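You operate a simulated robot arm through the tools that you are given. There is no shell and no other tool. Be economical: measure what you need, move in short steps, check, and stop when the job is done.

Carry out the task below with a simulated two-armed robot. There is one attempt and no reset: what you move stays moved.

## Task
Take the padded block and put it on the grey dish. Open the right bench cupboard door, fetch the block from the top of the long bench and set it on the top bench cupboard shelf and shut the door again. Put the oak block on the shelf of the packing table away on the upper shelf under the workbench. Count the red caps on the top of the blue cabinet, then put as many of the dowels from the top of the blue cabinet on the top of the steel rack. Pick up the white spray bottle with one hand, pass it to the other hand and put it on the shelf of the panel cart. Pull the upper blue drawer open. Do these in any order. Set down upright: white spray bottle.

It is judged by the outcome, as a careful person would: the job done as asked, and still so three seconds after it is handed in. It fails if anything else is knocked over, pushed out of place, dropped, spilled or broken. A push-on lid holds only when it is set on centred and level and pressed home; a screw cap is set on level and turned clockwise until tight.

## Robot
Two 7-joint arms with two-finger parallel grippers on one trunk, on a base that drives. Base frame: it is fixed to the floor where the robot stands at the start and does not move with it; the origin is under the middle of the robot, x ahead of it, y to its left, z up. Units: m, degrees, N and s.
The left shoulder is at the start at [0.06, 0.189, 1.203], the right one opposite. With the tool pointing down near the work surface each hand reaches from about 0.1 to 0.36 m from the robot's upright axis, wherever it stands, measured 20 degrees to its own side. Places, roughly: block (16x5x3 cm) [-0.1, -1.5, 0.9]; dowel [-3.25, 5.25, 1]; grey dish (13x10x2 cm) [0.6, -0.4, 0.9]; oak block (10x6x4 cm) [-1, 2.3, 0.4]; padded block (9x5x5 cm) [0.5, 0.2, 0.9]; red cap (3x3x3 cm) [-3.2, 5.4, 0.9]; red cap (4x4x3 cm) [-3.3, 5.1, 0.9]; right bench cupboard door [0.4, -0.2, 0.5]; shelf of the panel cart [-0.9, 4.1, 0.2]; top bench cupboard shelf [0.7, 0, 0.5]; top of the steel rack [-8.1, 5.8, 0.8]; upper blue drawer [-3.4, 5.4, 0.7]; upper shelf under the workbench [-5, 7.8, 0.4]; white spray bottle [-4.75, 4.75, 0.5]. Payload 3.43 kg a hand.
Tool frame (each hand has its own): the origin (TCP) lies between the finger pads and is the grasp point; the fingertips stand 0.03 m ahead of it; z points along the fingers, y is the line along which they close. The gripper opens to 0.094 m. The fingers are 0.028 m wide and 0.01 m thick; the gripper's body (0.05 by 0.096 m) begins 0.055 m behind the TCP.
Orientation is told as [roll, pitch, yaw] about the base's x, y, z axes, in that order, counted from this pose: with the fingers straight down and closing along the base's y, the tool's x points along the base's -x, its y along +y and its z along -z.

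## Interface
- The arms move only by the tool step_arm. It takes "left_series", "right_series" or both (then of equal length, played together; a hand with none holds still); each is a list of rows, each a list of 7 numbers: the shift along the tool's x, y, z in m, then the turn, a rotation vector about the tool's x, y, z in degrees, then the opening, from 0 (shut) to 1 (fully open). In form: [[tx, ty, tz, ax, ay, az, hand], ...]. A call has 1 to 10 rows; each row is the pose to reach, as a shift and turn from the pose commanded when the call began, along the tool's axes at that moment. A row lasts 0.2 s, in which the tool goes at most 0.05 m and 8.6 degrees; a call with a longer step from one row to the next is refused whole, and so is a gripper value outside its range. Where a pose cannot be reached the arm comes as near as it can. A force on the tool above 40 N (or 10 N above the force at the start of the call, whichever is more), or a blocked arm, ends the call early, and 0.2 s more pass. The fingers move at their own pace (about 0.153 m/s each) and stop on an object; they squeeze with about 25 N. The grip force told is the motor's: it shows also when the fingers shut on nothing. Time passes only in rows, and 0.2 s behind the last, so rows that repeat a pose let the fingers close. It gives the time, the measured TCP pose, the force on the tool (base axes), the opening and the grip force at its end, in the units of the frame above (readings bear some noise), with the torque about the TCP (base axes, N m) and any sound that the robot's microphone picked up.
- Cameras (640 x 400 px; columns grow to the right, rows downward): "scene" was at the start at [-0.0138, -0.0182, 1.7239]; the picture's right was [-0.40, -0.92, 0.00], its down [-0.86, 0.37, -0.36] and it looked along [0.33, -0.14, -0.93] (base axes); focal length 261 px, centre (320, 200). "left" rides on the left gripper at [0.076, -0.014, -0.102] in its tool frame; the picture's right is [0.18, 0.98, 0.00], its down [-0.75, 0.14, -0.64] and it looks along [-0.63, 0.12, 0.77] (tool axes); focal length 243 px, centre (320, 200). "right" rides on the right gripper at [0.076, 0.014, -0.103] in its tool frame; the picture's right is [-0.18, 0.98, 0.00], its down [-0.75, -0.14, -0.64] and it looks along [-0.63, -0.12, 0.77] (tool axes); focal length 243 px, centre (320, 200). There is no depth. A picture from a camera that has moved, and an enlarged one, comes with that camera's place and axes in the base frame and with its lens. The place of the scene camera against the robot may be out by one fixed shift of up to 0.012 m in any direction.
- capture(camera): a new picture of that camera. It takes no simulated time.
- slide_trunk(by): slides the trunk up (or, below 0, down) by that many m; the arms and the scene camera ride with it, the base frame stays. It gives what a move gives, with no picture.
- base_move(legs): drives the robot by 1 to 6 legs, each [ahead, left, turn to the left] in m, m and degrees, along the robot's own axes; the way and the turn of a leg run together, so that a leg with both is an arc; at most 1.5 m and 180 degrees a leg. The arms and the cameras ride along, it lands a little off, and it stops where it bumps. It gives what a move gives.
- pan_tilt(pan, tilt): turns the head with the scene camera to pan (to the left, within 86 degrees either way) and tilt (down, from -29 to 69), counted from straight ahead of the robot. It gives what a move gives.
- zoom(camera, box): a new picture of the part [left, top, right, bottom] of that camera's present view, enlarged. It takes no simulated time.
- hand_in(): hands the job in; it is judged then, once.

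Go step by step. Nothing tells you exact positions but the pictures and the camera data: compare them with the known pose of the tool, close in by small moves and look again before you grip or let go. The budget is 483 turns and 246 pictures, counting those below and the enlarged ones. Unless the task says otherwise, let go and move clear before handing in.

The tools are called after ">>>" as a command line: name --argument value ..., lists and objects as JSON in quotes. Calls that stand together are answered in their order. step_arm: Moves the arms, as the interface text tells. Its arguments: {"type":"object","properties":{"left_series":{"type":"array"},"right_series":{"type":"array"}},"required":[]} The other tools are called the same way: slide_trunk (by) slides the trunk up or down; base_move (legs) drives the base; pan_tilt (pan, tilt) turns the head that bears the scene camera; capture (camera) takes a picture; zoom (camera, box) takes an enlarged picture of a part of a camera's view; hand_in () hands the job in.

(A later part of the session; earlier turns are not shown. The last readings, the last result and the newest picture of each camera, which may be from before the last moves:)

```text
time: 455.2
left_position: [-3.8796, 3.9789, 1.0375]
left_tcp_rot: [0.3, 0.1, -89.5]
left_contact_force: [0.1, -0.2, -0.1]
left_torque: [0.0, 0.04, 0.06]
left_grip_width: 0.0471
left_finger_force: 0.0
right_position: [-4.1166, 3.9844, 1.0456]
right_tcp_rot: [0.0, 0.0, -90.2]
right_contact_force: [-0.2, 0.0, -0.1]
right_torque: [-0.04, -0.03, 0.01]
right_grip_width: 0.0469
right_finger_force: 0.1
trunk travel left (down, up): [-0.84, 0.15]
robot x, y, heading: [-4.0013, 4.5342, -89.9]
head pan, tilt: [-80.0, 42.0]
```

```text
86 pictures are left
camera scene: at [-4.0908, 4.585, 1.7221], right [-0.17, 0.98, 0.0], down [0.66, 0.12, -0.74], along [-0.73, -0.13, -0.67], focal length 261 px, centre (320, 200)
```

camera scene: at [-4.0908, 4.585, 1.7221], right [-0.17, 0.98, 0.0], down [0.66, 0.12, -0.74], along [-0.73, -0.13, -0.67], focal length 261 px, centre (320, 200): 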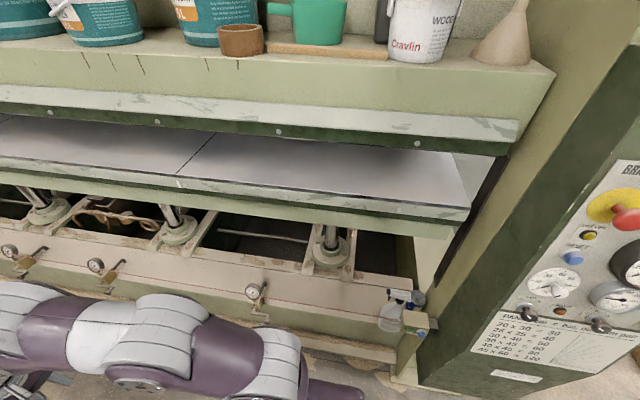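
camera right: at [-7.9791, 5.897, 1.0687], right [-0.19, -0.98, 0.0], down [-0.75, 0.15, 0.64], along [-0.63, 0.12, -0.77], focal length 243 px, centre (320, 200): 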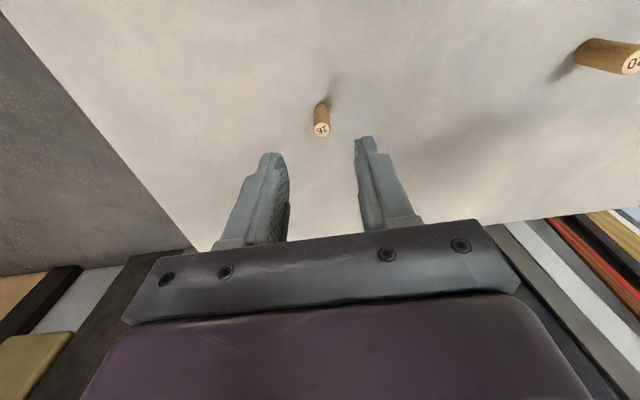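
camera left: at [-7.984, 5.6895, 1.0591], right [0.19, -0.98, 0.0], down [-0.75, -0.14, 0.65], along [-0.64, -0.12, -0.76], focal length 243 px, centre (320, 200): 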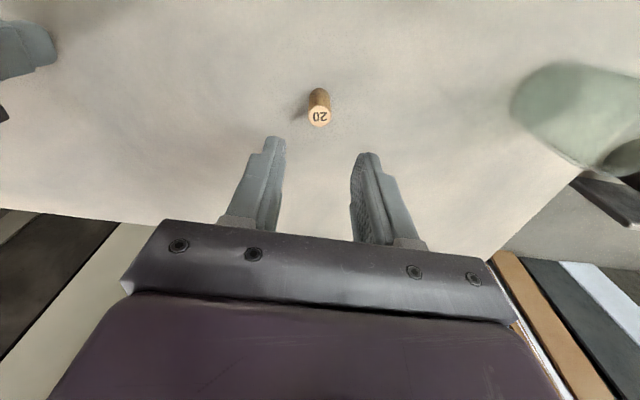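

>>> zoom --camera "scene" --box '[320, 240, 480, 380]'

```text
2.86 times, centred on (400, 310) of scene
camera zoom: at [-4.0908, 4.585, 1.7221], right [-0.17, 0.98, 0.0], down [0.66, 0.12, -0.74], along [-0.73, -0.13, -0.67], focal length 745 px, centre (91, -114)
```

zoom: 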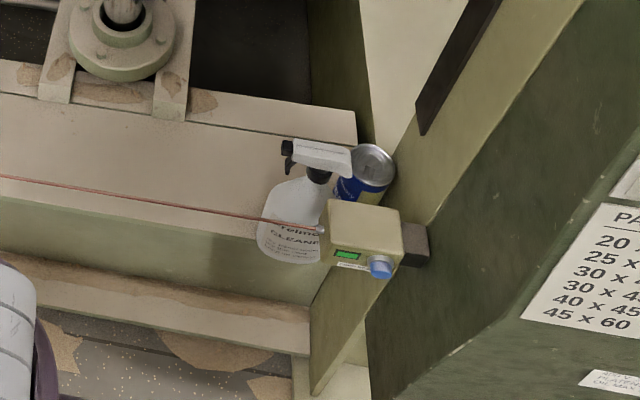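

The white spray bottle stands on the press base beside the control panel, with a can behind it and a red trip cord running in front of its body. I'll retract the right hand, raise the left, and turn to face it for a better look.

>>> step_arm --right_series '[[0.02, -0.02, -0.02, 0, 0, 0, 0.5], [0.055, -0.045, -0.035, 0, 0, 0, 0.5], [0.09, -0.07, -0.05, 0, 0, 0, 0.5], [0.125, -0.095, -0.065, 0, 0, 0, 0.5], [0.16, -0.12, -0.075, 0, 0, 0, 0.5], [0.195, -0.145, -0.085, 0, 0, 0, 0.5], [0.23, -0.165, -0.09, 0, 0, 0, 0.5], [0.265, -0.18, -0.09, 0, 0, 0, 0.5]]' --left_series '[[0, 0, -0.02, 0, 0, 0, 1], [0, 0, -0.04, 0, 0, 0, 1], [0.02, 0, -0.06, 0, 0, 0, 1], [0.04, 0, -0.08, 0, 0, 0, 1], [0.06, 0, -0.1, 0, 0, 0, 1], [0.08, 0, -0.1, 0, 0, 0, 1], [0.1, 0, -0.1, 0, 0, 0, 1], [0.1, 0, -0.1, 0, 0, 0, 1]]'

>>> base_move --legs '[[0, 0, -90]]'

>>> pan_tilt --pan -15 --tilt 45

>>> capture --camera "scene"

```text
time: 457.0
left_position: [-3.8828, 4.0804, 1.137]
left_tcp_rot: [0.3, 0.0, -89.4]
left_contact_force: [-0.2, -0.5, 0.3]
left_torque: [0.01, 0.0, 0.0]
left_grip_width: 0.0939
left_finger_force: 0.1
right_position: [-4.296, 4.2517, 1.1362]
right_tcp_rot: [0.1, 0.0, -90.2]
right_contact_force: [-0.1, 0.5, 0.9]
right_torque: [0.0, 0.07, 0.01]
right_grip_width: 0.0469
right_finger_force: 0.1
trunk travel left (down, up): [-0.84, 0.15]
robot x, y, heading: [-4.0045, 4.535, -90.0]
head pan, tilt: [-80.0, 42.0]
```

```text
time: 461.2
left_position: [-4.4583, 4.4084, 1.1371]
left_tcp_rot: [0.3, 0.1, -178.9]
left_contact_force: [0.1, -0.3, 0.2]
left_torque: [0.01, 0.0, -0.01]
left_grip_width: 0.094
left_finger_force: 0.2
right_position: [-4.291, 4.8254, 1.1349]
right_tcp_rot: [-0.1, 0.1, -179.6]
right_contact_force: [0.0, -0.1, 0.0]
right_torque: [0.01, 0.02, -0.01]
right_grip_width: 0.0474
right_finger_force: 0.0
trunk travel left (down, up): [-0.84, 0.15]
robot x, y, heading: [-3.9983, 4.535, -179.6]
head pan, tilt: [-80.0, 42.0]
```

```text
time: 462.6
left_position: [-4.4587, 4.4083, 1.1365]
left_tcp_rot: [0.4, 0.1, -179.0]
left_contact_force: [-0.7, -0.7, -0.5]
left_torque: [0.01, 0.01, 0.01]
left_grip_width: 0.0938
left_finger_force: 0.0
right_position: [-4.2923, 4.8255, 1.1372]
right_tcp_rot: [0.1, 0.0, -179.6]
right_contact_force: [-0.7, -0.3, 0.1]
right_torque: [-0.02, -0.01, 0.05]
right_grip_width: 0.0469
right_finger_force: 0.0
trunk travel left (down, up): [-0.84, 0.15]
robot x, y, heading: [-4.0025, 4.5393, -179.5]
head pan, tilt: [-15.0, 45.0]
```

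```text
84 pictures are left
camera scene: at [-4.0274, 4.5604, 1.7177], right [0.25, 0.97, 0.0], down [0.68, -0.18, -0.71], along [-0.68, 0.18, -0.71], focal length 261 px, centre (320, 200)
```

scene: 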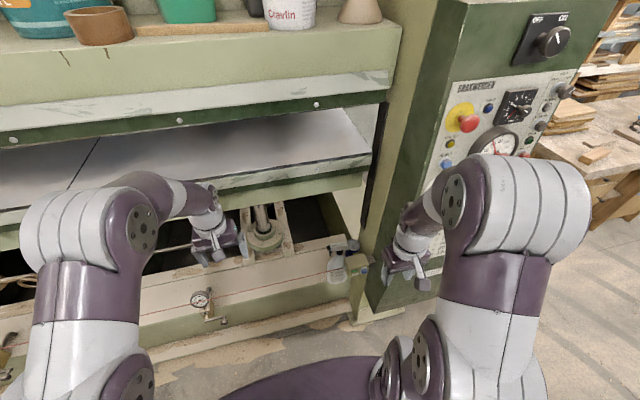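

>>> zoom --camera "scene" --box '[280, 210, 400, 310]'

>>> capture --camera "left"

```text
4.00 times, centred on (340, 260) of scene
camera zoom: at [-4.0274, 4.5604, 1.7177], right [0.25, 0.97, 0.0], down [0.68, -0.18, -0.71], along [-0.68, 0.18, -0.71], focal length 1043 px, centre (240, -40)
```

zoom: 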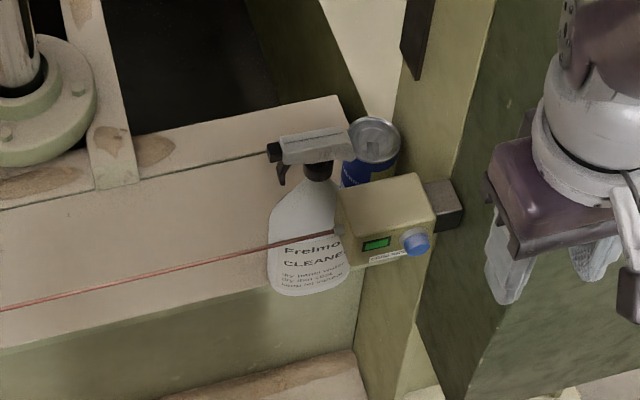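

```text
82 pictures are left
camera left: at [-4.3826, 4.4243, 1.2383], right [0.2, -0.98, 0.0], down [-0.75, -0.15, 0.64], along [-0.63, -0.13, -0.77], focal length 243 px, centre (320, 200)
```

left: 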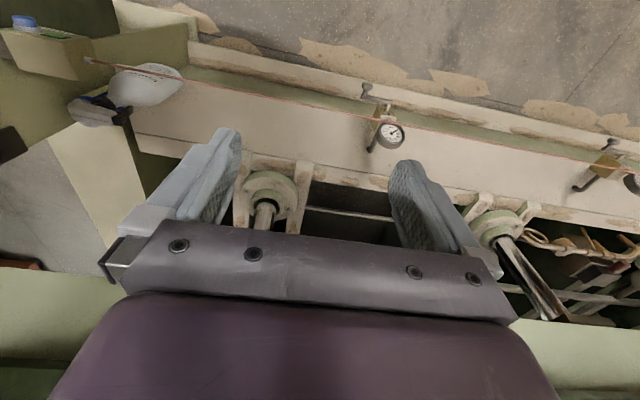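

The bottle's head is at about (-4.625, 4.80, 0.79) with its long axis along y and the nozzle pointing south; its base is near z 0.5. I'll strafe so the left hand is above it, and turn that hand so its fingers close along x.

>>> base_move --legs '[[0, -0.36, 0], [0.04, 0, -0.5]]'

>>> step_arm --left_series '[[0, 0, 0, 0, 0, 8.5, 1], [0, 0, 0, 0, 0, 17, 1], [0, 0, 0, 0, 0, 25.5, 1], [0, 0, 0, 0, 0, 34, 1], [0, 0, 0, 0, 0, 42.5, 1], [0, 0, 0, 0, 0, 51, 1], [0, 0, 0, 0, 0, 59.5, 1], [0, 0, 0, 0, 0, 68, 1], [0, 0, 0, 0, 0, 76.5, 1], [0, 0, 0, 0, 0, 85, 1]]'

>>> capture --camera "left"

>>> capture --camera "scene"

```text
time: 465.4
left_position: [-4.4976, 4.7726, 1.1397]
left_tcp_rot: [0.2, -0.2, -179.3]
left_contact_force: [1.4, 0.6, 0.1]
left_torque: [0.02, 0.05, -0.01]
left_grip_width: 0.0941
left_finger_force: 0.0
right_position: [-4.3268, 5.1868, 1.1385]
right_tcp_rot: [-0.1, -0.3, -180.0]
right_contact_force: [0.2, -0.1, 0.3]
right_torque: [0.01, 0.04, 0.02]
right_grip_width: 0.0469
right_finger_force: 0.1
trunk travel left (down, up): [-0.84, 0.15]
robot x, y, heading: [-4.0473, 4.8962, -180.2]
head pan, tilt: [-15.0, 45.0]
```

```text
time: 467.6
left_position: [-4.5029, 4.7738, 1.1378]
left_tcp_rot: [0.0, 0.3, 95.5]
left_contact_force: [0.6, -0.3, 0.6]
left_torque: [-0.02, 0.0, 0.0]
left_grip_width: 0.094
left_finger_force: 0.1
right_position: [-4.3325, 5.1894, 1.1353]
right_tcp_rot: [0.0, 0.0, -180.0]
right_contact_force: [-0.1, 0.4, -0.6]
right_torque: [0.02, -0.04, -0.02]
right_grip_width: 0.0471
right_finger_force: 0.1
trunk travel left (down, up): [-0.84, 0.15]
robot x, y, heading: [-4.0483, 4.8966, -180.1]
head pan, tilt: [-15.0, 45.0]
```

```text
81 pictures are left
camera left: at [-4.481, 4.6988, 1.2388], right [-0.96, -0.28, 0.0], down [-0.21, 0.74, 0.64], along [-0.18, 0.61, -0.77], focal length 243 px, centre (320, 200)
```

left: 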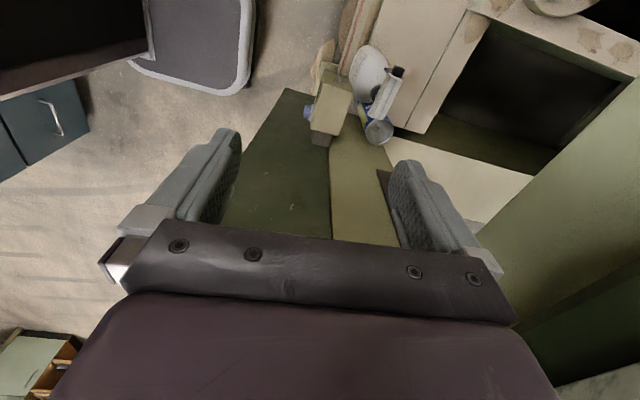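

```text
80 pictures are left
camera scene: at [-4.0703, 4.922, 1.7178], right [0.26, 0.97, 0.0], down [0.68, -0.18, -0.71], along [-0.68, 0.18, -0.71], focal length 261 px, centre (320, 200)
```

scene: 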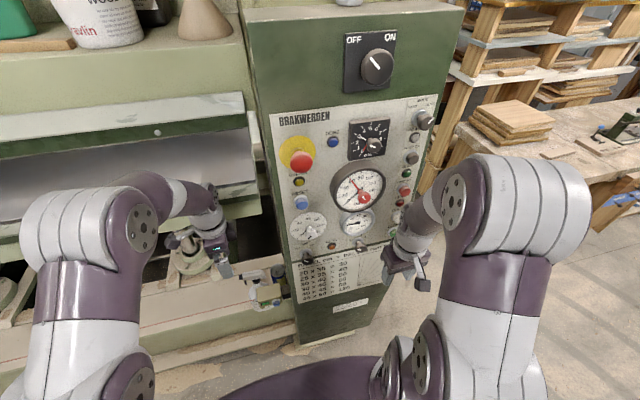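

The head spans from (-4.636, 4.752) to (-4.623, 4.838), turned about 8° from y; the sensor box lies 4 cm east of it. I'll move over it, aligned, with a moderate opening.

>>> step_arm --left_series '[[-0.004, 0.02, 0.03, 0, 0, 5, 0.9], [-0.008, 0.045, 0.06, 0, 0, 10, 0.7], [-0.013, 0.07, 0.095, 0, 0, 13.5, 0.6], [-0.018, 0.09, 0.13, 0, 0, 13.5, 0.55], [-0.023, 0.11, 0.165, 0, 0, 13.5, 0.55], [-0.026, 0.126, 0.2, 0, 0, 13.5, 0.55], [-0.026, 0.126, 0.238, 0, 0, 13.5, 0.55]]'

>>> capture --camera "left"

>>> zoom --camera "scene" --box '[180, 210, 340, 330]'

```text
time: 469.2
left_position: [-4.6284, 4.7869, 0.8988]
left_tcp_rot: [0.0, 0.3, 82.3]
left_contact_force: [-0.2, 0.0, -0.2]
left_torque: [-0.01, 0.05, -0.02]
left_grip_width: 0.0516
left_finger_force: 0.0
right_position: [-4.329, 5.1899, 1.136]
right_tcp_rot: [0.0, -0.2, 180.0]
right_contact_force: [1.5, 0.4, -0.5]
right_torque: [-0.01, 0.08, 0.0]
right_grip_width: 0.0471
right_finger_force: 0.0
trunk travel left (down, up): [-0.84, 0.15]
robot x, y, heading: [-4.0462, 4.8972, -179.8]
head pan, tilt: [-15.0, 45.0]
```

```text
79 pictures are left
camera left: at [-4.6243, 4.7096, 1.0011], right [-1.0, -0.05, 0.0], down [-0.04, 0.77, 0.64], along [-0.03, 0.64, -0.77], focal length 243 px, centre (320, 200)
```

left: 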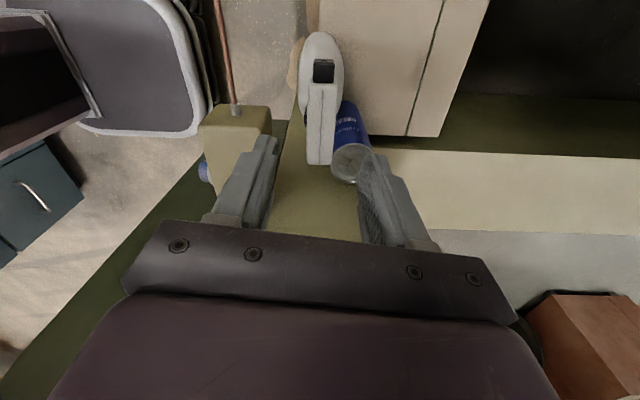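

```text
3.33 times, centred on (260, 270) of scene
camera zoom: at [-4.0661, 4.9223, 1.7174], right [0.26, 0.97, 0.0], down [0.68, -0.18, -0.71], along [-0.69, 0.18, -0.7], focal length 869 px, centre (520, -33)
```

zoom: 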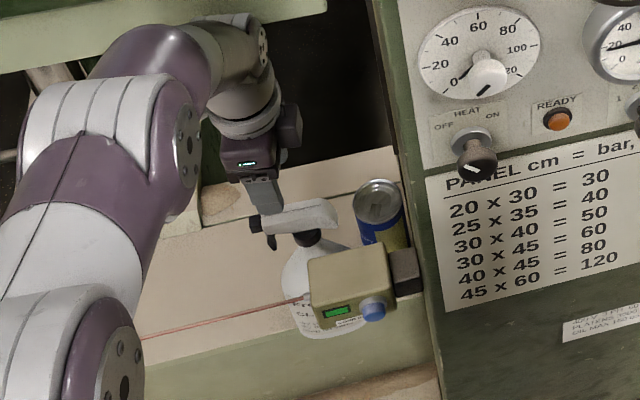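

Well aligned. I'll descend in stages.

>>> step_arm --left_series '[[0, 0, 0.03, 0, 0, 0, 0.55], [0, 0, 0.06, 0, 0, 0, 0.55], [0, 0, 0.085, 0, 0, 0, 0.55], [0, 0, 0.1, 0, 0, 0, 0.55]]'

>>> capture --camera "left"

>>> zoom --camera "scene" --box '[180, 210, 340, 330]'

```text
time: 470.2
left_position: [-4.6309, 4.7848, 0.7989]
left_tcp_rot: [0.0, 0.1, 82.1]
left_contact_force: [-0.3, -0.9, 0.2]
left_torque: [-0.02, -0.02, -0.02]
left_grip_width: 0.0517
left_finger_force: 0.0
right_position: [-4.3338, 5.1888, 1.1356]
right_tcp_rot: [0.0, 0.0, -179.9]
right_contact_force: [0.5, 0.4, -0.3]
right_torque: [0.0, 0.03, -0.01]
right_grip_width: 0.0468
right_finger_force: 0.0
trunk travel left (down, up): [-0.84, 0.15]
robot x, y, heading: [-4.0465, 4.899, -179.6]
head pan, tilt: [-15.0, 45.0]
```

```text
77 pictures are left
camera left: at [-4.627, 4.7078, 0.9004], right [-1.0, -0.05, 0.0], down [-0.04, 0.77, 0.64], along [-0.03, 0.64, -0.77], focal length 243 px, centre (320, 200)
```

left: 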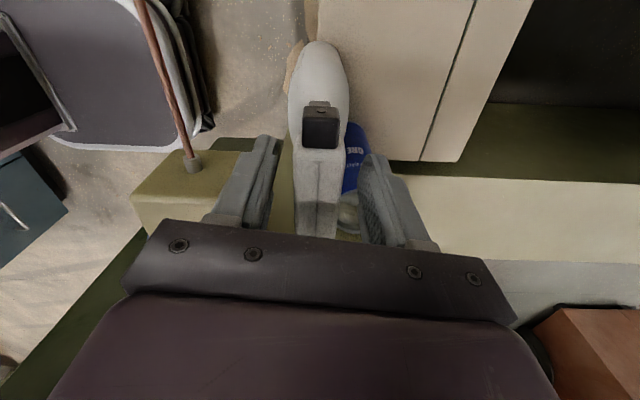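

```text
3.33 times, centred on (260, 270) of scene
camera zoom: at [-4.0716, 4.9217, 1.7178], right [0.26, 0.97, 0.0], down [0.68, -0.18, -0.71], along [-0.68, 0.18, -0.71], focal length 869 px, centre (520, -33)
```

zoom: 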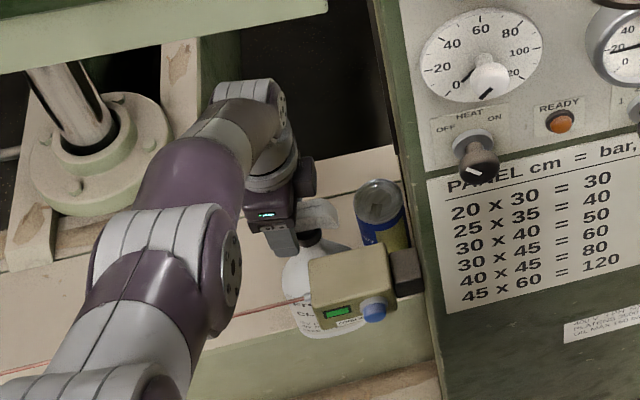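

>>> step_arm --left_series '[[0, 0, 0.012, 0, 0, 0, 0.55], [0, 0, 0.022, 0, 0, 0, 0.55], [0, 0, 0.022, 0, 0, 0, 0.3], [0, 0, 0.022, 0, 0, 0, 0], [0, 0, 0.022, 0, 0, 0, 0], [0, 0, 0.022, 0, 0, 0, 0]]'

>>> capture --camera "left"

```text
time: 471.6
left_position: [-4.6231, 4.7836, 0.7798]
left_tcp_rot: [-0.1, 0.2, 82.2]
left_contact_force: [-1.7, -0.9, 0.2]
left_torque: [-0.02, 0.3, 0.09]
left_grip_width: 0.0287
left_finger_force: 25.3
left hand out of reach, approached as far as the arm can: row 1, 2, 3, 4, 5, 6
right_position: [-4.3333, 5.188, 1.1375]
right_tcp_rot: [0.0, 0.0, -180.0]
right_contact_force: [0.6, -0.9, -0.1]
right_torque: [0.01, 0.01, -0.02]
right_grip_width: 0.0468
right_finger_force: 0.0
trunk travel left (down, up): [-0.84, 0.15]
robot x, y, heading: [-4.0491, 4.896, -179.8]
head pan, tilt: [-15.0, 45.0]
```

```text
75 pictures are left
camera left: at [-4.6195, 4.7065, 0.8821], right [-1.0, -0.05, 0.0], down [-0.04, 0.77, 0.64], along [-0.03, 0.64, -0.77], focal length 243 px, centre (320, 200)
```

left: 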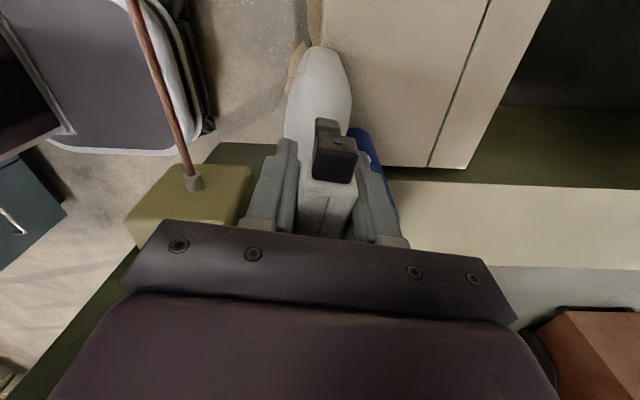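

Gripped (2.9 cm). I'll lift straight up, slowly.

>>> step_arm --left_series '[[0, 0, -0.005, 0, 0, 0, 0], [0, 0, -0.015, 0, 0, 0, 0], [0, 0, -0.03, 0, 0, 0, 0], [0, 0, -0.05, 0, 0, 0, 0], [0, 0, -0.075, 0, 0, 0, 0], [0, 0, -0.1, 0, 0, 0, 0]]'

>>> capture --camera "left"

>>> capture --camera "scene"

```text
time: 473.0
left_position: [-4.6236, 4.7838, 0.8811]
left_tcp_rot: [-0.2, 0.2, 82.2]
left_contact_force: [0.5, 0.3, -4.1]
left_torque: [-0.09, 0.01, -0.02]
left_grip_width: 0.0286
left_finger_force: 24.8
right_position: [-4.3332, 5.1879, 1.1363]
right_tcp_rot: [0.0, 0.0, -180.0]
right_contact_force: [-0.1, -0.5, 0.4]
right_torque: [0.01, -0.01, 0.03]
right_grip_width: 0.0471
right_finger_force: 0.1
trunk travel left (down, up): [-0.84, 0.15]
robot x, y, heading: [-4.0465, 4.8969, -179.7]
head pan, tilt: [-15.0, 45.0]
```

```text
74 pictures are left
camera left: at [-4.6198, 4.707, 0.9817], right [-1.0, -0.05, 0.0], down [-0.04, 0.77, 0.64], along [-0.03, 0.64, -0.77], focal length 243 px, centre (320, 200)
```

left: 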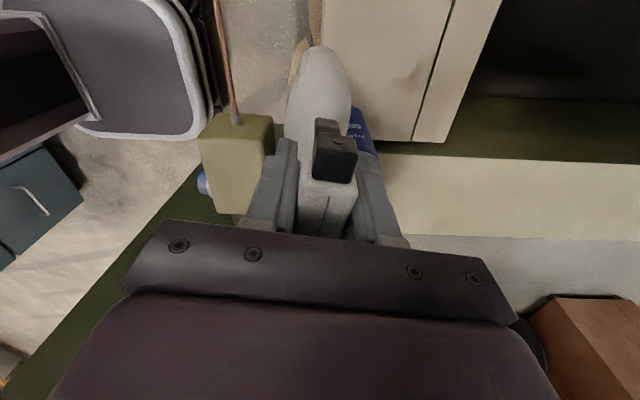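

```text
73 pictures are left
camera scene: at [-4.0707, 4.9221, 1.7177], right [0.26, 0.97, 0.0], down [0.68, -0.18, -0.71], along [-0.68, 0.18, -0.71], focal length 261 px, centre (320, 200)
```

scene: 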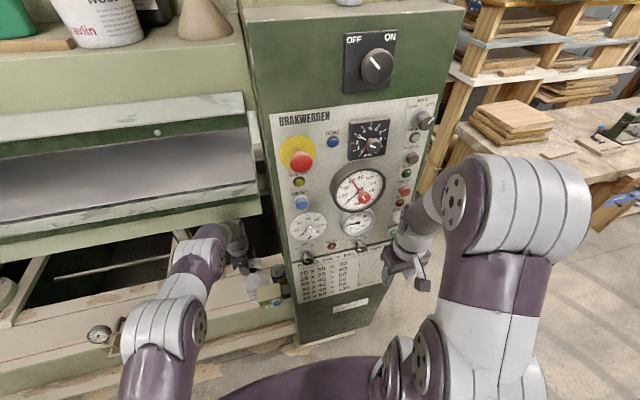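

>>> step_arm --left_series '[[0, 0, -0.02, 0, 0, 0, 0], [0, 0, -0.05, 0, 0, 0, 0], [0, 0, -0.08, 0, 0, 0, 0], [0, 0, -0.11, 0, 0, 0, 0], [0, 0, -0.14, 0, 0, 0, 0], [0, 0, -0.17, 0, 0, 0, 0], [0, -0.01, -0.2, 0, 0, 0, 0], [0, -0.02, -0.23, 0, 0, 0, 0], [0, -0.03, -0.25, 0, 0, 0, 0]]'

>>> capture --camera "left"

>>> capture --camera "scene"

```text
time: 474.4
left_position: [-4.5598, 4.7751, 0.9565]
left_tcp_rot: [-13.0, 0.5, 82.2]
left_contact_force: [-8.0, -0.7, -2.0]
left_torque: [0.1, 1.25, 0.15]
left_grip_width: 0.0434
left_finger_force: 25.1
right_position: [-4.3321, 5.1888, 1.1408]
right_tcp_rot: [-0.1, 0.0, -180.0]
right_contact_force: [0.4, -0.7, 1.0]
right_torque: [-0.01, 0.05, -0.01]
right_grip_width: 0.047
right_finger_force: 0.1
trunk travel left (down, up): [-0.84, 0.15]
robot x, y, heading: [-4.0452, 4.9013, -179.9]
head pan, tilt: [-15.0, 45.0]
stopped in row 7 (left hand): the arm was blocked; the commanded pose is now the measured one
```

```text
72 pictures are left
camera left: at [-4.5781, 4.7017, 1.0593], right [-0.97, -0.05, -0.22], down [-0.17, 0.79, 0.59], along [0.14, 0.61, -0.78], focal length 243 px, centre (320, 200)
```

left: 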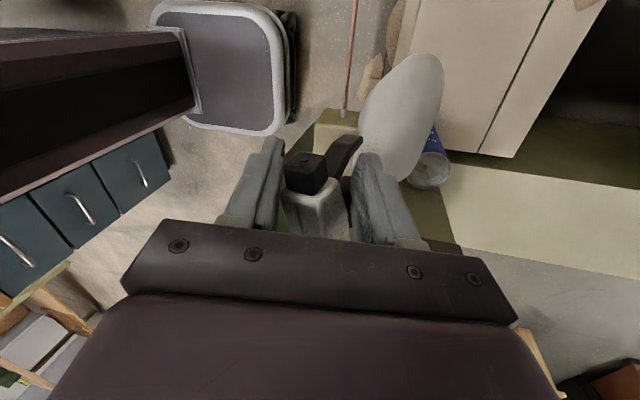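

```text
71 pictures are left
camera scene: at [-4.0705, 4.9212, 1.7217], right [0.26, 0.97, 0.0], down [0.68, -0.18, -0.71], along [-0.68, 0.18, -0.71], focal length 261 px, centre (320, 200)
```

scene: 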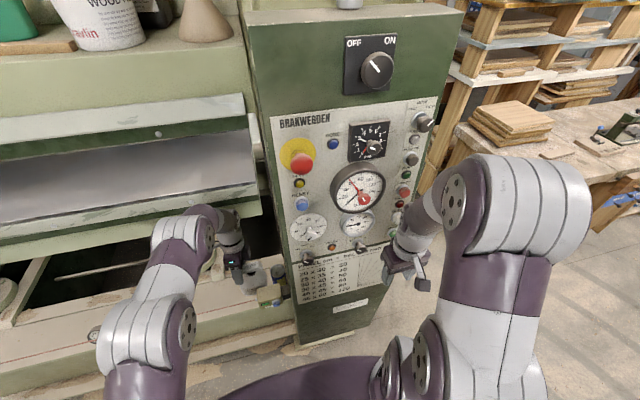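

The arm jammed: the press platen's lower front corner (about x -4.635, z 1.12) caught my wrist, tilting the hand, and the bottle now hangs slanted in the grip. I'll swing the wrist back away from the platen about the grip point, without lifting.

>>> step_arm --left_series '[[0, 0, 0.004, -3, 0, 0, 0], [0, 0, 0.004, -6, 0, 0, 0], [0, 0, 0.004, -9, 0, 0, 0], [0, 0, 0.004, -13, 0, 0, 0]]'

>>> capture --camera "left"

>>> zoom --camera "scene" --box '[180, 190, 320, 330]'

```text
time: 475.4
left_position: [-4.5556, 4.7749, 0.9466]
left_tcp_rot: [-0.4, 0.4, 82.0]
left_contact_force: [-4.5, -1.1, -3.1]
left_torque: [-0.26, 0.36, 0.16]
left_grip_width: 0.0349
left_finger_force: 24.8
right_position: [-4.3335, 5.1897, 1.1364]
right_tcp_rot: [0.0, 0.0, 180.0]
right_contact_force: [0.4, -0.5, -0.4]
right_torque: [-0.01, -0.02, 0.04]
right_grip_width: 0.0472
right_finger_force: 0.2
trunk travel left (down, up): [-0.84, 0.15]
robot x, y, heading: [-4.0445, 4.8967, -180.0]
head pan, tilt: [-15.0, 45.0]
```

```text
70 pictures are left
camera left: at [-4.5529, 4.6987, 1.049], right [-1.0, -0.05, -0.01], down [-0.04, 0.77, 0.64], along [-0.02, 0.64, -0.77], focal length 243 px, centre (320, 200)
```

left: 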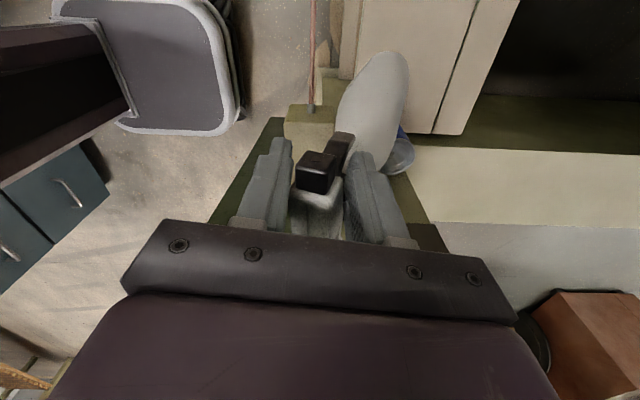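

```text
2.86 times, centred on (250, 260) of scene
camera zoom: at [-4.0719, 4.922, 1.7177], right [0.26, 0.97, 0.0], down [0.68, -0.18, -0.71], along [-0.68, 0.18, -0.71], focal length 745 px, centre (520, 29)
```

zoom: 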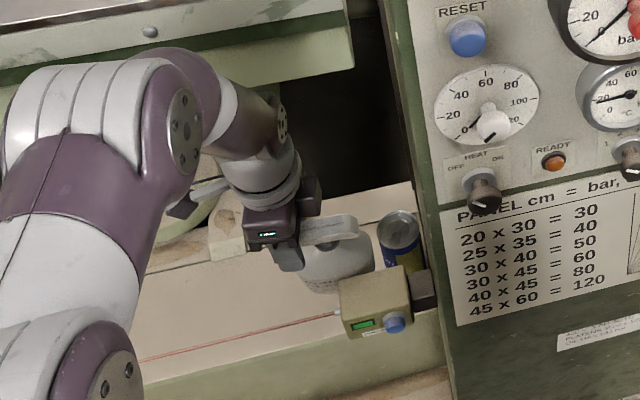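

The hand is vertical again and the bottle tilts about 12° in the grip, clear of the cord. I'll raise from here in small steps (the wrist now clears the platen).

>>> step_arm --left_series '[[0, 0, -0.01, 0, 0, 0, 0], [0, 0, -0.025, 0, 0, 0, 0], [0, 0, -0.04, 0, 0, 0, 0]]'

>>> capture --camera "left"

```text
time: 476.2
left_position: [-4.5559, 4.7774, 0.9859]
left_tcp_rot: [-0.4, 0.3, 82.0]
left_contact_force: [-2.8, 0.3, -4.1]
left_torque: [-0.05, 0.47, 0.08]
left_grip_width: 0.0328
left_finger_force: 25.0
right_position: [-4.333, 5.1895, 1.1362]
right_tcp_rot: [0.0, 0.1, 180.0]
right_contact_force: [1.0, 0.2, -0.3]
right_torque: [-0.01, 0.02, -0.03]
right_grip_width: 0.0471
right_finger_force: 0.0
trunk travel left (down, up): [-0.84, 0.15]
robot x, y, heading: [-4.0454, 4.8987, -180.1]
head pan, tilt: [-15.0, 45.0]
```

```text
68 pictures are left
camera left: at [-4.5531, 4.6995, 1.0895], right [-1.0, -0.05, 0.0], down [-0.04, 0.77, 0.64], along [-0.03, 0.64, -0.77], focal length 243 px, centre (320, 200)
```

left: 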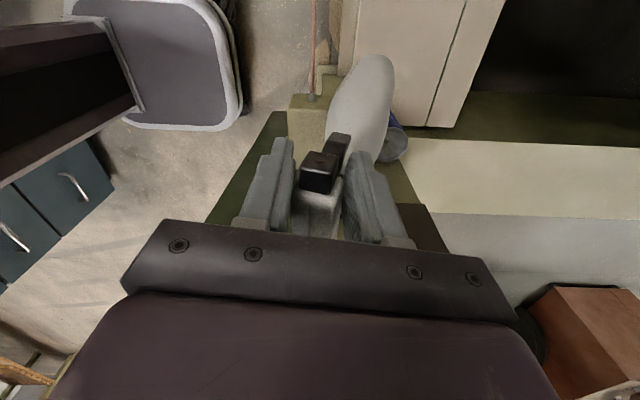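

>>> step_arm --left_series '[[0.003, 0, -0.015, 0, 0, 0, 0], [0.006, 0, -0.035, 0, 0, 0, 0], [0.01, 0, -0.055, 0, 0, 0, 0], [0.012, 0, -0.075, 0, 0, 0, 0], [0.014, 0, -0.095, 0, 0, 0, 0]]'

>>> capture --camera "left"

>>> zoom --camera "scene" --box '[180, 190, 320, 330]'

```text
time: 477.4
left_position: [-4.5583, 4.7635, 1.0825]
left_tcp_rot: [-0.4, 0.4, 82.0]
left_contact_force: [-0.9, 0.2, -4.6]
left_torque: [-0.12, 0.16, 0.02]
left_grip_width: 0.0285
left_finger_force: 25.4
right_position: [-4.3317, 5.1894, 1.1367]
right_tcp_rot: [0.0, 0.1, 180.0]
right_contact_force: [-1.4, -0.3, -1.0]
right_torque: [-0.01, 0.03, 0.0]
right_grip_width: 0.0469
right_finger_force: 0.0
trunk travel left (down, up): [-0.84, 0.15]
robot x, y, heading: [-4.0462, 4.8986, -180.1]
head pan, tilt: [-15.0, 45.0]
```

```text
67 pictures are left
camera left: at [-4.5547, 4.6856, 1.1846], right [-1.0, -0.05, -0.01], down [-0.04, 0.77, 0.64], along [-0.02, 0.64, -0.77], focal length 243 px, centre (320, 200)
```

left: 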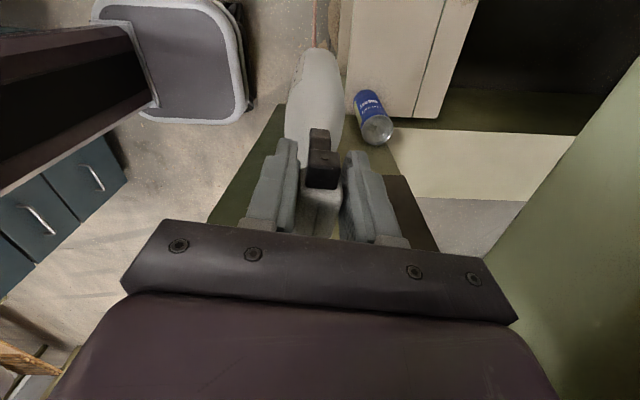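

```text
2.86 times, centred on (250, 260) of scene
camera zoom: at [-4.07, 4.9221, 1.7177], right [0.26, 0.97, 0.0], down [0.68, -0.18, -0.71], along [-0.68, 0.18, -0.71], focal length 745 px, centre (520, 29)
```

zoom: 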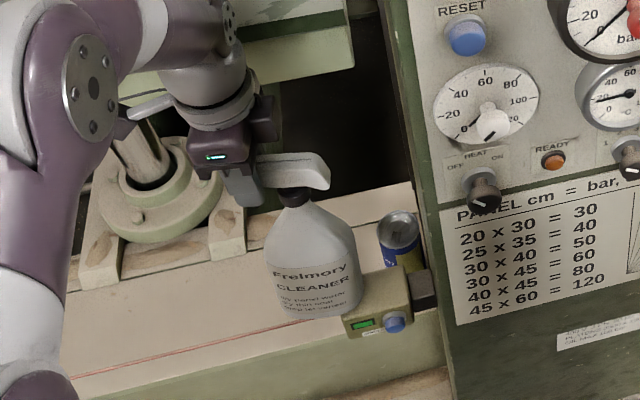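

The bottle has straightened in the grip and hangs upright above the cord. I'll raise it a bit more, draw it toward me, and move out of the aisle northwards.

>>> step_arm --left_series '[[0, 0, -0.02, 0, 0, 0, 0], [0, 0, -0.04, 0, 0, 0, 0], [0, -0.025, -0.05, 0, 0, 0, 0], [0, -0.055, -0.05, 0, 0, 0, 0], [0, -0.085, -0.05, 0, 0, 0, 0], [0, -0.11, -0.05, 0, 0, 0, 0], [0, -0.125, -0.05, 0, 0, 0, 0]]'

>>> base_move --legs '[[-0.08, 0, 0], [0, -1.15, 0]]'

>>> pan_tilt --pan 0 --tilt 45

>>> capture --camera "scene"

```text
time: 479.0
left_position: [-4.434, 4.7457, 1.1343]
left_tcp_rot: [-0.3, 0.4, 82.1]
left_contact_force: [0.8, -0.1, -3.6]
left_torque: [-0.09, 0.0, 0.01]
left_grip_width: 0.028
left_finger_force: 24.8
right_position: [-4.3328, 5.1895, 1.1361]
right_tcp_rot: [0.0, 0.0, 180.0]
right_contact_force: [0.4, -0.4, -0.2]
right_torque: [-0.03, 0.0, -0.01]
right_grip_width: 0.047
right_finger_force: 0.0
trunk travel left (down, up): [-0.84, 0.15]
robot x, y, heading: [-4.0493, 4.8933, -179.9]
head pan, tilt: [-15.0, 45.0]
```

```text
time: 485.5
left_position: [-4.3522, 5.8982, 1.1318]
left_tcp_rot: [-0.4, 0.4, 81.5]
left_contact_force: [0.4, 0.0, -4.2]
left_torque: [-0.11, -0.02, 0.02]
left_grip_width: 0.028
left_finger_force: 24.8
right_position: [-4.2474, 6.3404, 1.1369]
right_tcp_rot: [0.0, 0.0, 179.5]
right_contact_force: [-0.2, -0.3, -0.5]
right_torque: [-0.01, 0.01, 0.0]
right_grip_width: 0.0471
right_finger_force: 0.0
trunk travel left (down, up): [-0.84, 0.15]
robot x, y, heading: [-3.9621, 6.0492, 179.6]
head pan, tilt: [-15.0, 45.0]
```

```text
time: 486.3
left_position: [-4.3511, 5.8974, 1.1336]
left_tcp_rot: [-0.3, 0.4, 81.5]
left_contact_force: [0.0, 0.1, -4.0]
left_torque: [-0.13, 0.01, 0.0]
left_grip_width: 0.028
left_finger_force: 25.3
right_position: [-4.2462, 6.3404, 1.1373]
right_tcp_rot: [0.0, 0.1, 179.5]
right_contact_force: [0.3, 0.3, 0.8]
right_torque: [0.0, -0.01, 0.0]
right_grip_width: 0.0472
right_finger_force: 0.1
trunk travel left (down, up): [-0.84, 0.15]
robot x, y, heading: [-3.9587, 6.0467, 179.6]
head pan, tilt: [0.0, 45.0]
```

```text
65 pictures are left
camera scene: at [-3.9893, 6.0503, 1.7177], right [0.01, 1.0, 0.0], down [0.71, -0.01, -0.71], along [-0.71, 0.01, -0.71], focal length 261 px, centre (320, 200)
```

scene: 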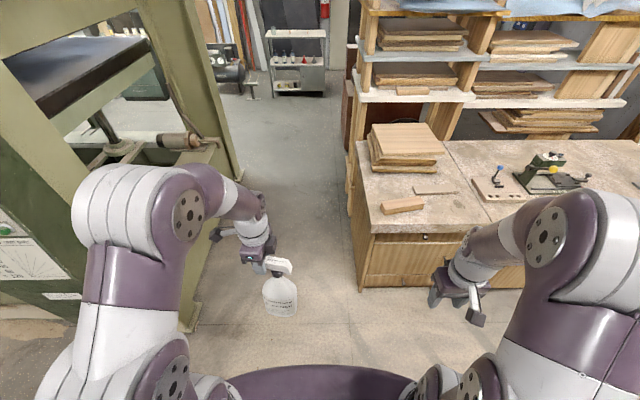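

Now the handover: I'll bring the bottle to the centre in front and turn it so its narrow side faces sideways.

>>> step_arm --left_series '[[-0.013, 0.012, 0, 0, 0, -8.5, 0], [-0.027, 0.024, 0, 0, 0, -17, 0], [-0.04, 0.036, 0, 0, 0, -25.5, 0], [-0.053, 0.048, 0, 0, 0, -34, 0], [-0.067, 0.06, 0, 0, 0, -42.5, 0], [-0.08, 0.072, 0, 0, 0, -51, 0], [-0.093, 0.085, 0, 0, 0, -59.5, 0], [-0.107, 0.097, 0, 0, 0, -68, 0], [-0.12, 0.109, 0, 0, 0, -76.5, 0], [-0.1335, 0.121, 0, 0, 0, -85, 0]]'

>>> step_arm --left_series '[[0, 0, 0, 0, 0, -6.5, 0], [0, 0, 0, 0, 0, -13, 0]]'

>>> capture --camera "scene"

>>> capture --camera "left"

```text
time: 488.5
left_position: [-4.4522, 6.0485, 1.1313]
left_tcp_rot: [0.4, 0.6, 166.6]
left_contact_force: [0.4, 0.0, -3.9]
left_torque: [-0.01, -0.13, 0.0]
left_grip_width: 0.0281
left_finger_force: 25.1
right_position: [-4.247, 6.3411, 1.1359]
right_tcp_rot: [0.0, 0.0, 179.4]
right_contact_force: [0.1, 0.1, -0.1]
right_torque: [0.04, -0.01, -0.02]
right_grip_width: 0.0471
right_finger_force: 0.0
trunk travel left (down, up): [-0.84, 0.15]
robot x, y, heading: [-3.9613, 6.0469, 179.6]
head pan, tilt: [0.0, 45.0]
```

```text
time: 489.1
left_position: [-4.4529, 6.0467, 1.1306]
left_tcp_rot: [0.6, 0.3, 179.7]
left_contact_force: [-0.1, -0.7, -4.2]
left_torque: [0.04, -0.11, -0.01]
left_grip_width: 0.0281
left_finger_force: 25.2
right_position: [-4.2467, 6.3404, 1.1365]
right_tcp_rot: [0.0, -0.1, 179.5]
right_contact_force: [-0.6, 0.4, 0.6]
right_torque: [0.01, 0.0, 0.03]
right_grip_width: 0.0471
right_finger_force: 0.1
trunk travel left (down, up): [-0.84, 0.15]
robot x, y, heading: [-3.9617, 6.0455, 179.5]
head pan, tilt: [0.0, 45.0]
```

```text
64 pictures are left
camera scene: at [-3.9898, 6.0503, 1.7177], right [0.01, 1.0, 0.0], down [0.71, -0.01, -0.71], along [-0.71, 0.01, -0.71], focal length 261 px, centre (320, 200)
```

scene: 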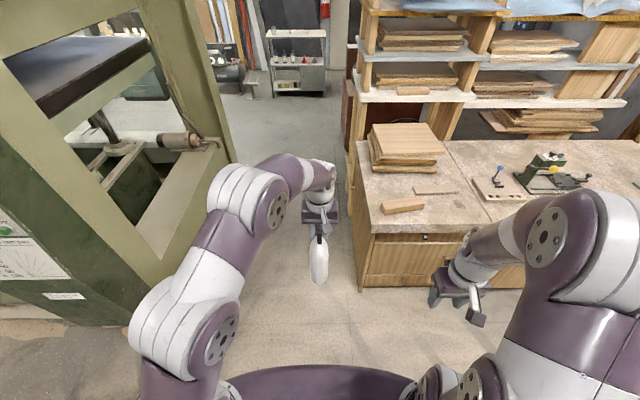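

```text
63 pictures are left
camera left: at [-4.3766, 6.0625, 1.2329], right [0.18, -0.98, 0.01], down [-0.76, -0.13, 0.64], along [-0.63, -0.12, -0.77], focal length 243 px, centre (320, 200)
```

left: 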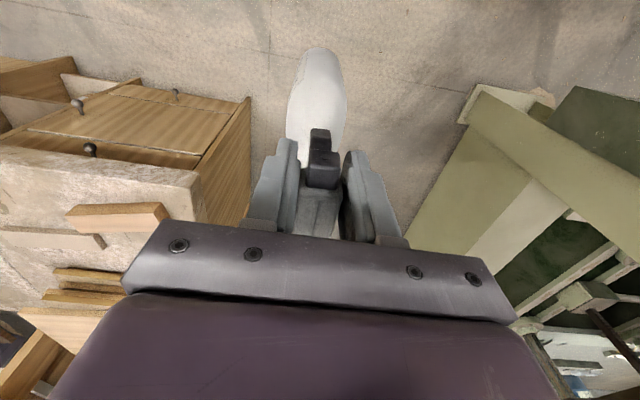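

The bottle is edge-on now. I'll bring the right hand down beside it, tilted 50° forward and fully open, before moving it in behind the body.

>>> step_arm --right_series '[[-0.012, 0, 0.03, 0, -7.5, 0, 0.7], [-0.024, 0, 0.06, 0, -15, 0, 0.9], [-0.036, 0, 0.09, 0, -22.5, 0, 1], [-0.048, 0, 0.125, 0, -30, 0, 1], [-0.06, 0, 0.16, 0, -37.5, 0, 1], [-0.072, 0, 0.19, 0, -45, 0, 1], [-0.083, 0, 0.2165, 0, -50, 0, 1]]'

>>> capture --camera "scene"

```text
time: 490.7
left_position: [-4.4536, 6.0489, 1.1304]
left_tcp_rot: [0.5, 0.4, 179.5]
left_contact_force: [-1.4, -0.3, -4.1]
left_torque: [0.03, -0.13, -0.02]
left_grip_width: 0.0282
left_finger_force: 24.8
right_position: [-4.3699, 6.3748, 0.9393]
right_tcp_rot: [2.7, -49.3, 177.8]
right_contact_force: [-0.8, 0.3, -0.6]
right_torque: [0.01, 0.01, -0.02]
right_grip_width: 0.0945
right_finger_force: 0.1
right hand out of reach, approached as far as the arm can: row 3, 5, 6, 7
trunk travel left (down, up): [-0.84, 0.15]
robot x, y, heading: [-3.9619, 6.0443, 179.6]
head pan, tilt: [0.0, 45.0]
```

```text
62 pictures are left
camera scene: at [-3.9917, 6.052, 1.7177], right [0.01, 1.0, 0.0], down [0.71, -0.01, -0.71], along [-0.71, 0.0, -0.71], focal length 261 px, centre (320, 200)
```

scene: 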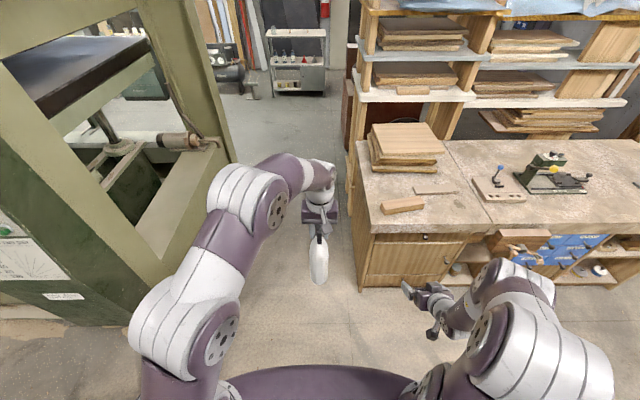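

>>> step_arm --left_series '[[-0.01, 0, 0.015, 0, 0, 0, 0], [-0.025, 0, 0.03, 0, 0, 0, 0], [-0.04, 0, 0.05, 0, 0, 0, 0], [-0.055, 0, 0.07, 0, 0, 0, 0]]'

>>> step_arm --right_series '[[0.012, 0.04, 0.014, 0.5, 0, 0, 1], [0.024, 0.08, 0.028, 1, 0, 0, 1], [0.036, 0.12, 0.042, 1.5, 0, 0, 1], [0.048, 0.16, 0.056, 2, 0, 0, 1], [0.058, 0.2, 0.07, 2.5, 0, 0, 1], [0.058, 0.24, 0.07, 2.7, 0, 0, 1], [0.058, 0.285, 0.07, 2.7, 0, 0, 1], [0.058, 0.328, 0.07, 2.7, 0, 0, 1]]'

>>> capture --camera "right"

>>> capture --camera "scene"

```text
time: 491.7
left_position: [-4.5089, 6.0475, 1.0614]
left_tcp_rot: [0.6, 0.3, 179.5]
left_contact_force: [0.1, -0.7, -4.9]
left_torque: [-0.01, -0.12, 0.0]
left_grip_width: 0.0279
left_finger_force: 25.0
right_position: [-4.3709, 6.3735, 0.9394]
right_tcp_rot: [2.7, -49.3, 178.1]
right_contact_force: [-0.2, 0.2, 0.6]
right_torque: [0.03, 0.0, -0.01]
right_grip_width: 0.0939
right_finger_force: 0.0
trunk travel left (down, up): [-0.84, 0.15]
robot x, y, heading: [-3.9611, 6.0481, 179.7]
head pan, tilt: [0.0, 45.0]
```

```text
time: 493.5
left_position: [-4.5076, 6.0469, 1.0609]
left_tcp_rot: [0.5, 0.5, 179.4]
left_contact_force: [-0.4, -0.4, -4.9]
left_torque: [0.05, -0.14, -0.04]
left_grip_width: 0.028
left_finger_force: 25.3
right_position: [-4.4159, 6.2645, 0.8469]
right_tcp_rot: [6.7, -48.7, 176.0]
right_contact_force: [0.5, 0.1, 0.6]
right_torque: [-0.01, 0.0, 0.02]
right_grip_width: 0.0937
right_finger_force: 0.0
right hand out of reach, approached as far as the arm can: row 1, 2, 3, 4, 5, 6, 7, 8
trunk travel left (down, up): [-0.84, 0.15]
robot x, y, heading: [-3.9599, 6.0436, 179.6]
head pan, tilt: [0.0, 45.0]
```

```text
61 pictures are left
camera right: at [-4.2912, 6.2529, 0.8588], right [-0.1, -0.97, 0.21], down [-0.02, 0.22, 0.98], along [-0.99, 0.1, -0.04], focal length 243 px, centre (320, 200)
```

right: 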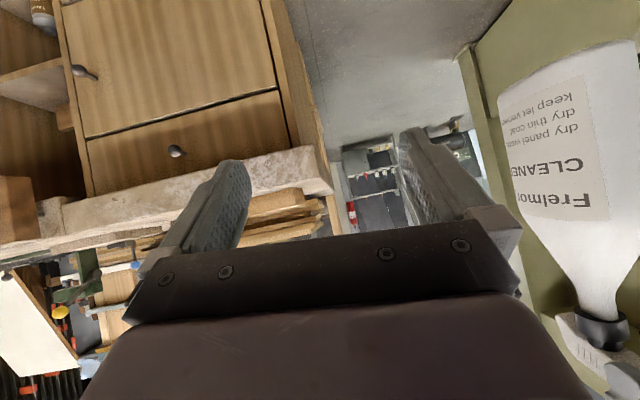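

```text
60 pictures are left
camera scene: at [-3.9899, 6.0498, 1.7177], right [0.01, 1.0, 0.0], down [0.71, -0.01, -0.71], along [-0.71, 0.01, -0.71], focal length 261 px, centre (320, 200)
```

scene: 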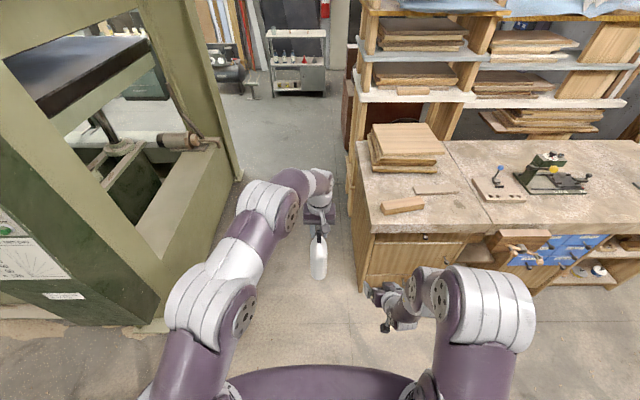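

The right wrist can't reach that far inboard pointing straight ahead, so I'll do the handover at a 45° angle: turn both the bottle and the right hand 45° to the left.

>>> step_arm --left_series '[[0.005, 0, 0, 0, 0, -7.5, 0], [0.01, 0, 0, 0, 0, -15, 0], [0.015, 0, 0, 0, 0, -22.5, 0], [0.02, 0, 0, 0, 0, -30, 0], [0.025, 0, 0, 0, 0, -37.5, 0], [0.03, 0, 0, 0, 0, -45, 0]]' --right_series '[[0, 0, 0, -5.6, 0, -4.95, 1], [0, 0, 0, -11.3, 0, -9.9, 1], [0, 0, 0, -16.9, 0, -14.85, 1], [0, 0, 0, -22.5, 0, -19.8, 1], [0, 0, 0, -28.2, 0, -24.75, 1], [0, 0, 0, -33.8, 0, -29.7, 1]]'

>>> capture --camera "right"

>>> capture --camera "scene"

```text
time: 494.9
left_position: [-4.4773, 6.0473, 1.0605]
left_tcp_rot: [0.5, -0.2, -135.3]
left_contact_force: [0.2, -0.2, -4.3]
left_torque: [0.12, -0.08, -0.02]
left_grip_width: 0.028
left_finger_force: 25.0
right_position: [-4.4192, 6.2654, 0.8491]
right_tcp_rot: [4.9, -51.9, -137.6]
right_contact_force: [-0.6, 0.1, 0.2]
right_torque: [-0.01, -0.02, 0.01]
right_grip_width: 0.0942
right_finger_force: 0.1
trunk travel left (down, up): [-0.84, 0.15]
robot x, y, heading: [-3.9651, 6.046, 179.4]
head pan, tilt: [0.0, 45.0]
```

```text
59 pictures are left
camera right: at [-4.3217, 6.3473, 0.8513], right [0.62, -0.76, 0.2], down [-0.11, 0.16, 0.98], along [-0.77, -0.63, 0.02], focal length 243 px, centre (320, 200)
```

right: 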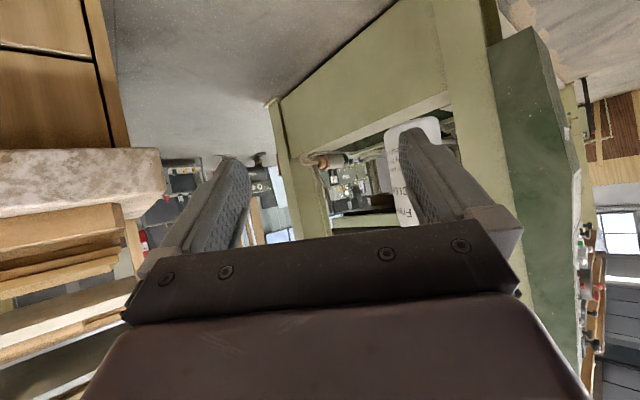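

```text
58 pictures are left
camera scene: at [-3.9897, 6.0506, 1.7177], right [0.01, 1.0, 0.0], down [0.71, -0.01, -0.71], along [-0.71, 0.01, -0.71], focal length 261 px, centre (320, 200)
```

scene: 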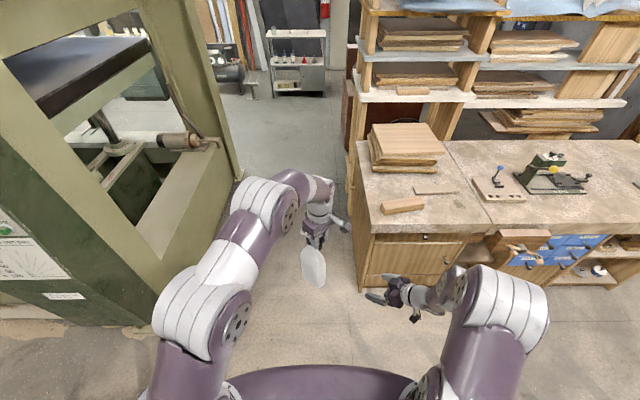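

>>> step_arm --right_series '[[0, 0.03, 0, 1.5, 0, 0, 1], [0, 0.06, 0, 3, 0, 0, 1], [0, 0.09, 0, 4.9, 0, 0, 1], [0, 0.122, 0, 4.9, 0, 0, 1]]'

>>> capture --camera "right"

```text
time: 495.9
left_position: [-4.4782, 6.0473, 1.0617]
left_tcp_rot: [0.6, -0.1, -135.5]
left_contact_force: [0.3, -0.6, -4.7]
left_torque: [0.08, -0.06, -0.01]
left_grip_width: 0.0281
left_finger_force: 24.6
right_position: [-4.3775, 6.2087, 0.849]
right_tcp_rot: [0.4, -51.9, -137.9]
right_contact_force: [0.6, -0.6, 0.1]
right_torque: [-0.01, -0.01, 0.03]
right_grip_width: 0.0939
right_finger_force: 0.1
right hand out of reach, approached as far as the arm can: row 3, 4
trunk travel left (down, up): [-0.84, 0.15]
robot x, y, heading: [-3.9633, 6.046, 179.4]
head pan, tilt: [0.0, 45.0]
```

```text
57 pictures are left
camera right: at [-4.2745, 6.2845, 0.8525], right [0.58, -0.8, 0.15], down [-0.07, 0.13, 0.99], along [-0.81, -0.58, 0.02], focal length 243 px, centre (320, 200)
```

right: 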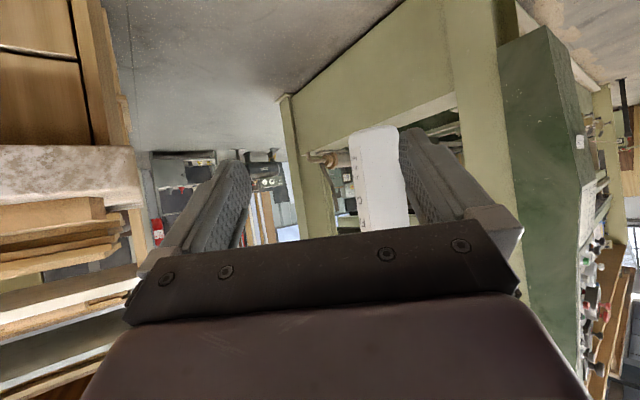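

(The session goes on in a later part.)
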